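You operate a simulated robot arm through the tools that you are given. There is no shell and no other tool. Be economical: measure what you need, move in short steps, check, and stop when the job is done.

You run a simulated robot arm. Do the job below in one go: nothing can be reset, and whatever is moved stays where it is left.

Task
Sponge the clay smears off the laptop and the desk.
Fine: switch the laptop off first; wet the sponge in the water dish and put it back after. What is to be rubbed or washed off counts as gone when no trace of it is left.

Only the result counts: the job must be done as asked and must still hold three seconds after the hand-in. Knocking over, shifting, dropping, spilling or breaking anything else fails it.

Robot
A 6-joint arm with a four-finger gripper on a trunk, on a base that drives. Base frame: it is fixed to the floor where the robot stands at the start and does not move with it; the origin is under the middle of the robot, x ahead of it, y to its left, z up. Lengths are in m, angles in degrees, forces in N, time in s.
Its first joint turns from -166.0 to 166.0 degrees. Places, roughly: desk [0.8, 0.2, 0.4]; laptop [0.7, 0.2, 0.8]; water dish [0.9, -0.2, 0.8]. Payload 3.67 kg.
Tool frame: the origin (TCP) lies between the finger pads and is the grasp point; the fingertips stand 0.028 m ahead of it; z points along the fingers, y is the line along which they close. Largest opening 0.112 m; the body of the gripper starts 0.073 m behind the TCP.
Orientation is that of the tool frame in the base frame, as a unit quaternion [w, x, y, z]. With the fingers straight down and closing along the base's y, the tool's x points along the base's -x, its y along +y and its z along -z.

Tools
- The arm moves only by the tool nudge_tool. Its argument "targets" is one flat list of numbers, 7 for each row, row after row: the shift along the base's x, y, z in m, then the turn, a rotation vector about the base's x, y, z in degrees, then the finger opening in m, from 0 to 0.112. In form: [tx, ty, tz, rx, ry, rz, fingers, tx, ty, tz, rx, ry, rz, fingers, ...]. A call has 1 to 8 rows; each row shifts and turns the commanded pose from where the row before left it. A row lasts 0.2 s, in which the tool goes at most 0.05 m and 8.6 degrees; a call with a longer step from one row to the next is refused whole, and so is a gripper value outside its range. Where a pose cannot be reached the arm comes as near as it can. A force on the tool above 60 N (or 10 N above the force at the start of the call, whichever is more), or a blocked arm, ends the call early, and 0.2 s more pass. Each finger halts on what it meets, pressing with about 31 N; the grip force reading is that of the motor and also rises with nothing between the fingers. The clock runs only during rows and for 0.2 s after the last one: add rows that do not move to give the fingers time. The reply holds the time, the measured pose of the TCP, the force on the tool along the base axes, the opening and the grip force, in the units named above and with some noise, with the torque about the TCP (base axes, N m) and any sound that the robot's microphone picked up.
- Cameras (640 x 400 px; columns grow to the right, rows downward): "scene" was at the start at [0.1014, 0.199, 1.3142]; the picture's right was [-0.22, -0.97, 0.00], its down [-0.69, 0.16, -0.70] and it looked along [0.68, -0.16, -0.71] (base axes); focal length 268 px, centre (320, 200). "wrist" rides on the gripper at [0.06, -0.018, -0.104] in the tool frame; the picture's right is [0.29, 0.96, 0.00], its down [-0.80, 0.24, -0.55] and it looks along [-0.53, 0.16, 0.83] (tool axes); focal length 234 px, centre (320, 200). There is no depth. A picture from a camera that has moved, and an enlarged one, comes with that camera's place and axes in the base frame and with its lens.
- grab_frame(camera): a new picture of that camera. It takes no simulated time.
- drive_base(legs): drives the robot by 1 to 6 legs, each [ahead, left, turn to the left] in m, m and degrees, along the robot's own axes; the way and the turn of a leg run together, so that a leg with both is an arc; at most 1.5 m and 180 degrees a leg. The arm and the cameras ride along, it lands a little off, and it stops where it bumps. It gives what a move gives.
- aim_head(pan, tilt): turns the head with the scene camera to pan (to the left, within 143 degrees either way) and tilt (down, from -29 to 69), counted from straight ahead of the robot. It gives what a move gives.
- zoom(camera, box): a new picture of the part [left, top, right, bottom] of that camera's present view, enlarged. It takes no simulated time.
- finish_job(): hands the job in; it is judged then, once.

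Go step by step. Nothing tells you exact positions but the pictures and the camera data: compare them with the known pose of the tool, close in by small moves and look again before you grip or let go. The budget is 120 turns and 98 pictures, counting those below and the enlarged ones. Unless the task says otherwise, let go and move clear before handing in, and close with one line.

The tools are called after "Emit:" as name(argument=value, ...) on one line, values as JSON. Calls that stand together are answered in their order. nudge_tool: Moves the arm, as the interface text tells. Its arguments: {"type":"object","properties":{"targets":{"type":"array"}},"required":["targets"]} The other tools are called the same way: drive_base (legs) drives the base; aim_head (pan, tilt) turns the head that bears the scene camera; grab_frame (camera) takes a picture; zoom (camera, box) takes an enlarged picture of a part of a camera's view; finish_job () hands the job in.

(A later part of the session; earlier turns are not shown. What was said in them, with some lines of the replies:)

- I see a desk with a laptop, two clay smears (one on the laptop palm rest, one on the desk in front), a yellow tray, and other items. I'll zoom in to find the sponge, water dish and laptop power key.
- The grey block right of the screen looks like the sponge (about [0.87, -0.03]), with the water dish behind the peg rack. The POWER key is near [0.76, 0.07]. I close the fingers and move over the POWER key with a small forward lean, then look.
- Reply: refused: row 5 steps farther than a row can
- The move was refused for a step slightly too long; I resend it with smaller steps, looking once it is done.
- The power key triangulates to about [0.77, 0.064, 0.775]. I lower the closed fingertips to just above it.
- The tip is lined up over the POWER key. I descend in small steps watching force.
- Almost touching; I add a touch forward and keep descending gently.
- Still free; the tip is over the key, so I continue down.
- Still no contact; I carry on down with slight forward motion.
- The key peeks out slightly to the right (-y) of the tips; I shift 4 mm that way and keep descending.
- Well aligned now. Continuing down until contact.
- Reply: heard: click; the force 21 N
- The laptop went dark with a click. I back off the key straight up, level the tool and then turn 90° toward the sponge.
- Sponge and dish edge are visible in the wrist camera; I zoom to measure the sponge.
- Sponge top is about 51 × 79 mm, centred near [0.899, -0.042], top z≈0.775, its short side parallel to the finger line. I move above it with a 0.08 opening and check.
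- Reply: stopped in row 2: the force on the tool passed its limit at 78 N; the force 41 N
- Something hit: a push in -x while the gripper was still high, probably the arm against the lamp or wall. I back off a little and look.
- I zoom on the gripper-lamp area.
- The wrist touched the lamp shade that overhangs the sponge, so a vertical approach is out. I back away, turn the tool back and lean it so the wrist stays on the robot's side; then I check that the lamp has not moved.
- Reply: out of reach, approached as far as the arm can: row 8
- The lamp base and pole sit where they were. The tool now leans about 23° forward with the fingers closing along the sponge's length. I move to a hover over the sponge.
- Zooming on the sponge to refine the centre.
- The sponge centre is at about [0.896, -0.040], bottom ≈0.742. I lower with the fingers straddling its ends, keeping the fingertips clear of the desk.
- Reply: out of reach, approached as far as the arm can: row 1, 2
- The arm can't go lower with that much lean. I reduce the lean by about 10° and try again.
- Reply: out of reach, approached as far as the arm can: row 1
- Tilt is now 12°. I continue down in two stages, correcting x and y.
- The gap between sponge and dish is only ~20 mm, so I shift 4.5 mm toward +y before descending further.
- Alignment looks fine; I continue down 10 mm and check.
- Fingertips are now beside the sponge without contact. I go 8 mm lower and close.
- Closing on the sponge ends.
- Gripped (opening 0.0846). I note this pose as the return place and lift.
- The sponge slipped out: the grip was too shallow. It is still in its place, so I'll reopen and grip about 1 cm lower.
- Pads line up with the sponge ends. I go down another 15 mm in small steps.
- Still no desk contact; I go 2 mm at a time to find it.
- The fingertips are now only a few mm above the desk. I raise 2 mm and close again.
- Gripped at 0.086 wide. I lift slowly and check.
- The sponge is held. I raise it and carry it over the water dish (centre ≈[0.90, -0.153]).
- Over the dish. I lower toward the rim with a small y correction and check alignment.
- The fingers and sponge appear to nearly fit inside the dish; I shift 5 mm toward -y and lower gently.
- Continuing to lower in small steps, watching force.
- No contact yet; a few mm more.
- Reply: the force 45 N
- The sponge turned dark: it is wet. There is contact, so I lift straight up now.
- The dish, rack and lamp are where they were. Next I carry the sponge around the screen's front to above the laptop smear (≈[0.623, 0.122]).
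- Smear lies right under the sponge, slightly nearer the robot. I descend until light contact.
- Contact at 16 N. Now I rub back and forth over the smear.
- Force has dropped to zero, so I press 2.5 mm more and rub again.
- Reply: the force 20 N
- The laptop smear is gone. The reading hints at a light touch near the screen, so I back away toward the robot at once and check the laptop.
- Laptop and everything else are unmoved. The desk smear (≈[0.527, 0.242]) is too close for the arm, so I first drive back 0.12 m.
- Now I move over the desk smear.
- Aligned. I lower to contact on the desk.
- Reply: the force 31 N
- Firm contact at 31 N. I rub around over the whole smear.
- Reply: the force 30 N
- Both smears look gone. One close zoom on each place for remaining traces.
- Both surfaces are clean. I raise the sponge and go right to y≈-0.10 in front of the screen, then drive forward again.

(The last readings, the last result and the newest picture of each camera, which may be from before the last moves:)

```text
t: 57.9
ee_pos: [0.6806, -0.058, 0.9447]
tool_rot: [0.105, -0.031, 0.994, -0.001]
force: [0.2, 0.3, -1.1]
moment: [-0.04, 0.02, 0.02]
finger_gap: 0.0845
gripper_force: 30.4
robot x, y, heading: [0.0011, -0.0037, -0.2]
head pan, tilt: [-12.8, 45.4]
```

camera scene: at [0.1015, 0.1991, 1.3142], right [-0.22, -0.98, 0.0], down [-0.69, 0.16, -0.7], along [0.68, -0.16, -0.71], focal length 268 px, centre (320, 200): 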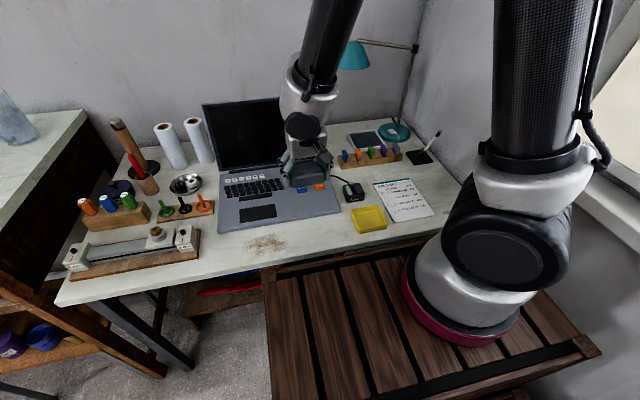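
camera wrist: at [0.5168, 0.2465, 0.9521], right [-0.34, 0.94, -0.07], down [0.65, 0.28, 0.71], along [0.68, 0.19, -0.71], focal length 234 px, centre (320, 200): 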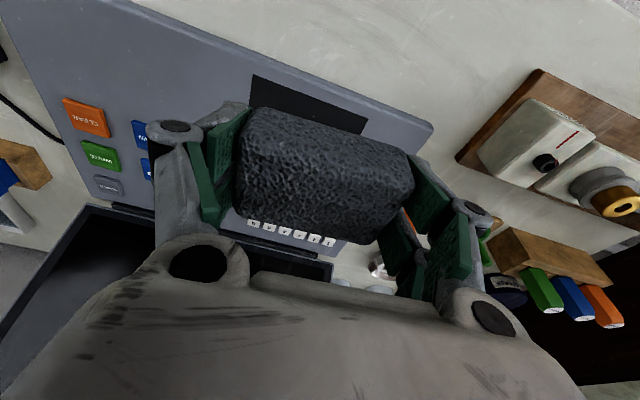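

Robot is back at its start. I carry the sponge to beside its place and look.

Emit:
nudge_tool(targets=[0.02, -0.042, -0.01, 0, 0, 0, 0.03, 0.045, 0, -0.015, 0, 0, 0, 0.03, 0.045, 0, -0.02, 0, 0, 0, 0.03, 0.045, 0, -0.02, 0, 0, 0, 0.03, 0.045, 0, -0.01, 0, 0, 0, 0.03, 0.015, 0.03, -0.015, 0, 0, 0, 0.03, 0, 0.03, -0.01, 0, 0, 0, 0.03, 0, 0, 0, 0, 0, 0, 0.03])

Emit:
zoom(camera="scene", box=[310, 100, 406, 160])

Emit:
grab_frame(camera="wrist")

```text
t: 59.7
ee_pos: [0.8956, -0.0391, 0.8409]
tool_rot: [0.105, -0.031, 0.994, -0.001]
force: [1.7, -0.2, -1.0]
moment: [0.03, 0.02, -0.03]
finger_gap: 0.0844
gripper_force: 31.2
robot x, y, heading: [0.0006, -0.0047, -0.4]
head pan, tilt: [-12.8, 45.4]
```

```text
6.67 times, centred on (358, 130) of scene
camera zoom: at [0.101, 0.1963, 1.3142], right [-0.23, -0.97, 0.0], down [-0.69, 0.16, -0.7], along [0.68, -0.16, -0.71], focal length 1786 px, centre (67, 667)
```

zoom: 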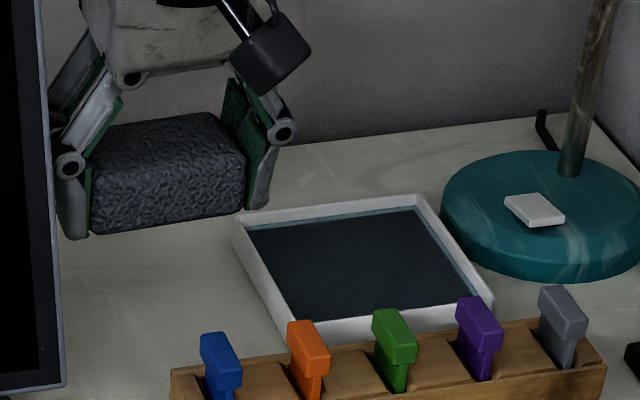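

```text
23 pictures are left
camera wrist: at [0.8175, -0.0608, 0.9307], right [-0.34, 0.94, -0.07], down [0.65, 0.29, 0.71], along [0.68, 0.19, -0.7], focal length 234 px, centre (320, 200)
```

wrist: 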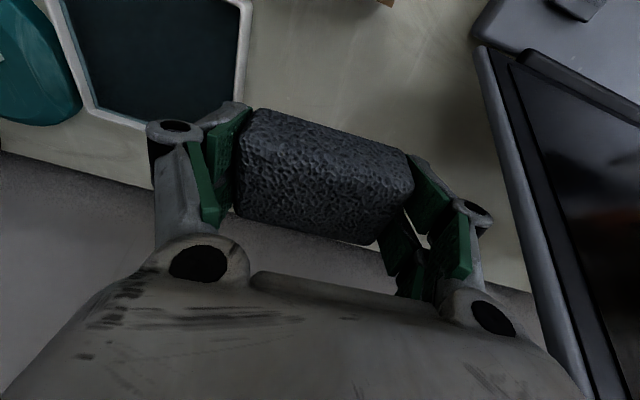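

Positioned over its original spot. I lower to the desk.

Emit:
nudge_tool(targets=[0, 0, -0.025, 0, 0, 0, 0.03, 0, 0, -0.025, 0, 0, 0, 0.03, 0, 0, -0.012, 0, 0, 0, 0.03, 0, 0, -0.004, 0, 0, 0, 0.03, 0, 0, -0.003, 0, 0, 0, 0.03, 0, 0, -0.002, 0, 0, 0, 0.03])

Emit:
zoom(camera="scene", box=[310, 115, 382, 160])

```text
t: 61.1
ee_pos: [0.8955, -0.0403, 0.7732]
tool_rot: [0.104, -0.031, 0.994, -0.001]
force: [-0.4, 0.6, -1.4]
moment: [-0.01, 0.0, 0.0]
finger_gap: 0.0843
gripper_force: 30.8
robot x, y, heading: [-0.0047, -0.0041, -0.2]
head pan, tilt: [-12.8, 45.4]
```

```text
8.89 times, centred on (346, 138) of scene
camera zoom: at [0.101, 0.1963, 1.3142], right [-0.23, -0.97, 0.0], down [-0.69, 0.16, -0.7], along [0.68, -0.16, -0.71], focal length 2382 px, centre (89, 756)
```

zoom: 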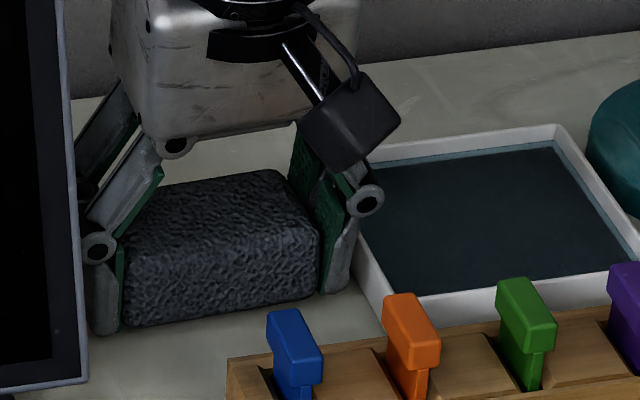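

A few more millimetres to contact.

Emit:
nudge_tool(targets=[0, 0, -0.002, 0, 0, 0, 0.03, 0, 0, -0.002, 0, 0, 0, 0.03, 0, 0, -0.0015, 0, 0, 0, 0.03])

```text
t: 61.9
ee_pos: [0.8954, -0.0398, 0.7696]
tool_rot: [0.104, -0.031, 0.994, -0.001]
force: [0.2, 0.2, -1.3]
moment: [0.0, -0.01, -0.02]
finger_gap: 0.0842
gripper_force: 31.2
robot x, y, heading: [-0.0027, -0.001, -0.5]
head pan, tilt: [-12.8, 45.4]
```

Emit:
nudge_tool(targets=[0, 0, -0.002, 0, 0, 0, 0.03, 0, 0, -0.001, 0, 0, 0, 0.03])

```text
t: 62.5
ee_pos: [0.8947, -0.0412, 0.7655]
tool_rot: [0.105, -0.03, 0.994, 0.0]
force: [-0.8, 1.4, 3.2]
moment: [0.25, 0.12, -0.06]
finger_gap: 0.0842
gripper_force: 30.4
robot x, y, heading: [-0.0029, -0.0017, -0.3]
head pan, tilt: [-12.8, 45.4]
```

On the desk. I open only to 0.090 (dish is close) and check that the sponge is free before lifting.

Emit:
nudge_tool(targets=[0, 0, 0, 0, 0, 0, 0.087, 0, 0, 0, 0, 0, 0, 0.09, 0, 0, 0, 0, 0, 0, 0.09])

Emit:
zoom(camera="wrist", box=[160, 40, 480, 240])

Emit:
zoom(camera="scene", box=[310, 115, 382, 160])

```text
t: 63.3
ee_pos: [0.8952, -0.0413, 0.7655]
tool_rot: [0.105, -0.031, 0.994, -0.001]
force: [0.1, 0.4, 0.0]
moment: [-0.01, -0.02, 0.0]
finger_gap: 0.0899
gripper_force: 0.0
robot x, y, heading: [-0.0016, -0.0041, -0.5]
head pan, tilt: [-12.8, 45.4]
```

```text
2.00 times, centred on (320, 140) of wrist
camera zoom: at [0.8164, -0.0636, 0.8545], right [-0.34, 0.94, -0.07], down [0.65, 0.29, 0.71], along [0.68, 0.19, -0.71], focal length 468 px, centre (320, 320)
```

zoom: 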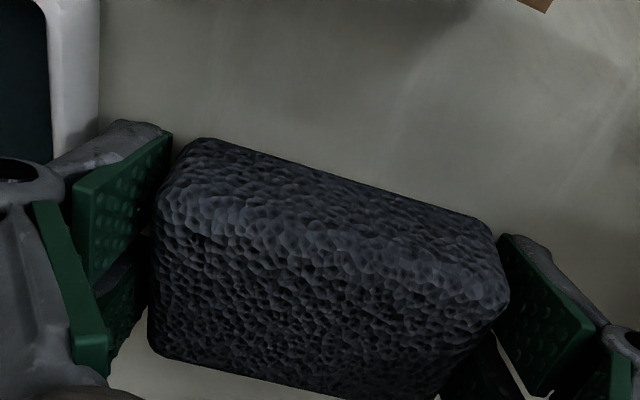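

```text
8.89 times, centred on (346, 138) of scene
camera zoom: at [0.101, 0.1963, 1.3142], right [-0.23, -0.97, 0.0], down [-0.69, 0.16, -0.7], along [0.68, -0.16, -0.71], focal length 2382 px, centre (89, 756)
```

zoom: 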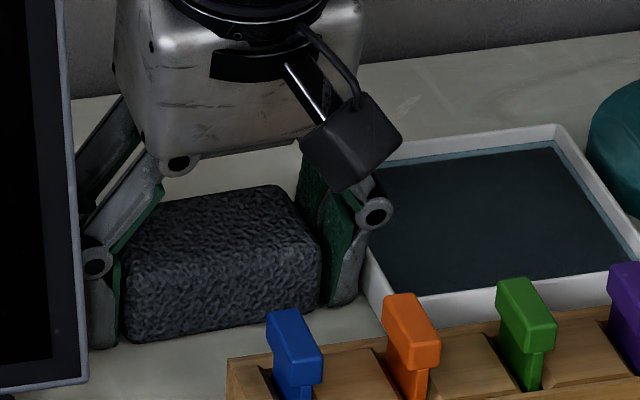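

Released. I lift straight up slowly, then look.

Emit:
nudge_tool(targets=[0, 0, 0.008, 0, 0, 0, 0.09, 0, 0, 0.012, 0, 0, 0, 0.09, 0, 0, 0.02, 0, 0, 0, 0.091, 0, 0, 0.03, 0, 0, 0, 0.091, -0.01, -0.02, 0.02, 0, 0, 0, 0.091])

Emit:
zoom(camera="scene", box=[300, 80, 428, 160])

```text
t: 64.5
ee_pos: [0.8878, -0.0602, 0.8538]
tool_rot: [0.104, -0.031, 0.994, -0.002]
force: [0.7, -0.2, -0.7]
moment: [-0.03, -0.02, 0.03]
finger_gap: 0.091
gripper_force: 0.0
robot x, y, heading: [-0.0017, -0.0021, -0.1]
head pan, tilt: [-12.8, 45.4]
```

```text
5.00 times, centred on (364, 120) of scene
camera zoom: at [0.1011, 0.1965, 1.3141], right [-0.23, -0.97, 0.0], down [-0.69, 0.16, -0.7], along [0.68, -0.16, -0.71], focal length 1340 px, centre (100, 600)
```

zoom: 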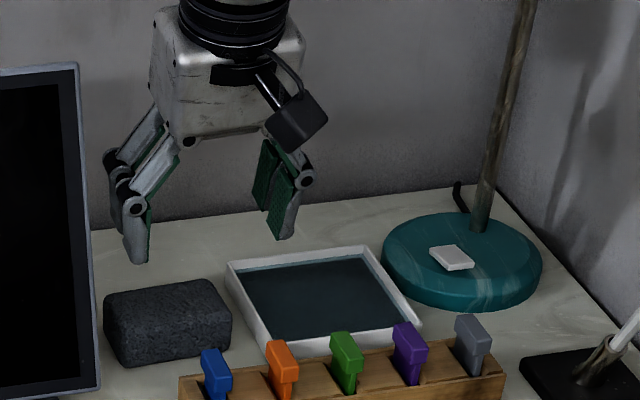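

The sponge is back in its spot. I withdraw the arm to a clear position and take a final look.

Emit:
nudge_tool(targets=[-0.02, -0.02, 0.03, 0, 0, 0, 0.09, -0.04, -0.015, 0.02, 0, 0, 0, 0.09, -0.045, 0, 0.02, 0, 0, 0, 0.09, -0.045, 0, 0.015, 0, 0, 0, 0.09, -0.045, 0, 0, 0, 0, 0, 0.09, -0.04, 0, 0, 0, 0, 0, 0.09, 0, 0, 0, 0, 0, 0, 0.09])

Emit:
grab_frame(camera="scene")

```text
t: 66.1
ee_pos: [0.6477, -0.0963, 0.9436]
tool_rot: [0.104, -0.031, 0.994, -0.001]
force: [1.0, 0.4, -0.1]
moment: [0.0, 0.0, -0.01]
finger_gap: 0.0899
gripper_force: 0.1
robot x, y, heading: [-0.0035, -0.0006, -0.3]
head pan, tilt: [-12.8, 45.4]
```

```text
18 pictures are left
camera scene: at [0.101, 0.1963, 1.3142], right [-0.23, -0.97, 0.0], down [-0.69, 0.16, -0.7], along [0.68, -0.16, -0.71], focal length 268 px, centre (320, 200)
```

scene: 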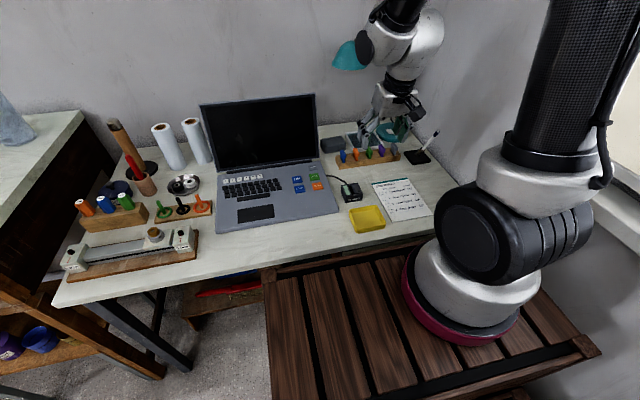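

The laptop is off, both smears are gone, the sponge is back in its place, and the arm is clear of the desk. I hand in.

Emit:
finish_job()

```text
The job is handed in.
```

I switched the laptop off, wet the sponge in the water dish, wiped both clay smears away with no trace visible in close-up, and put the sponge back to within a few millimetres of its spot. While working, the arm briefly bumped what I took to be the lamp shade, and it may have lightly touched the laptop screen. The dish also took about 44 N of downward force. The pictures afterwards show none of these moved.
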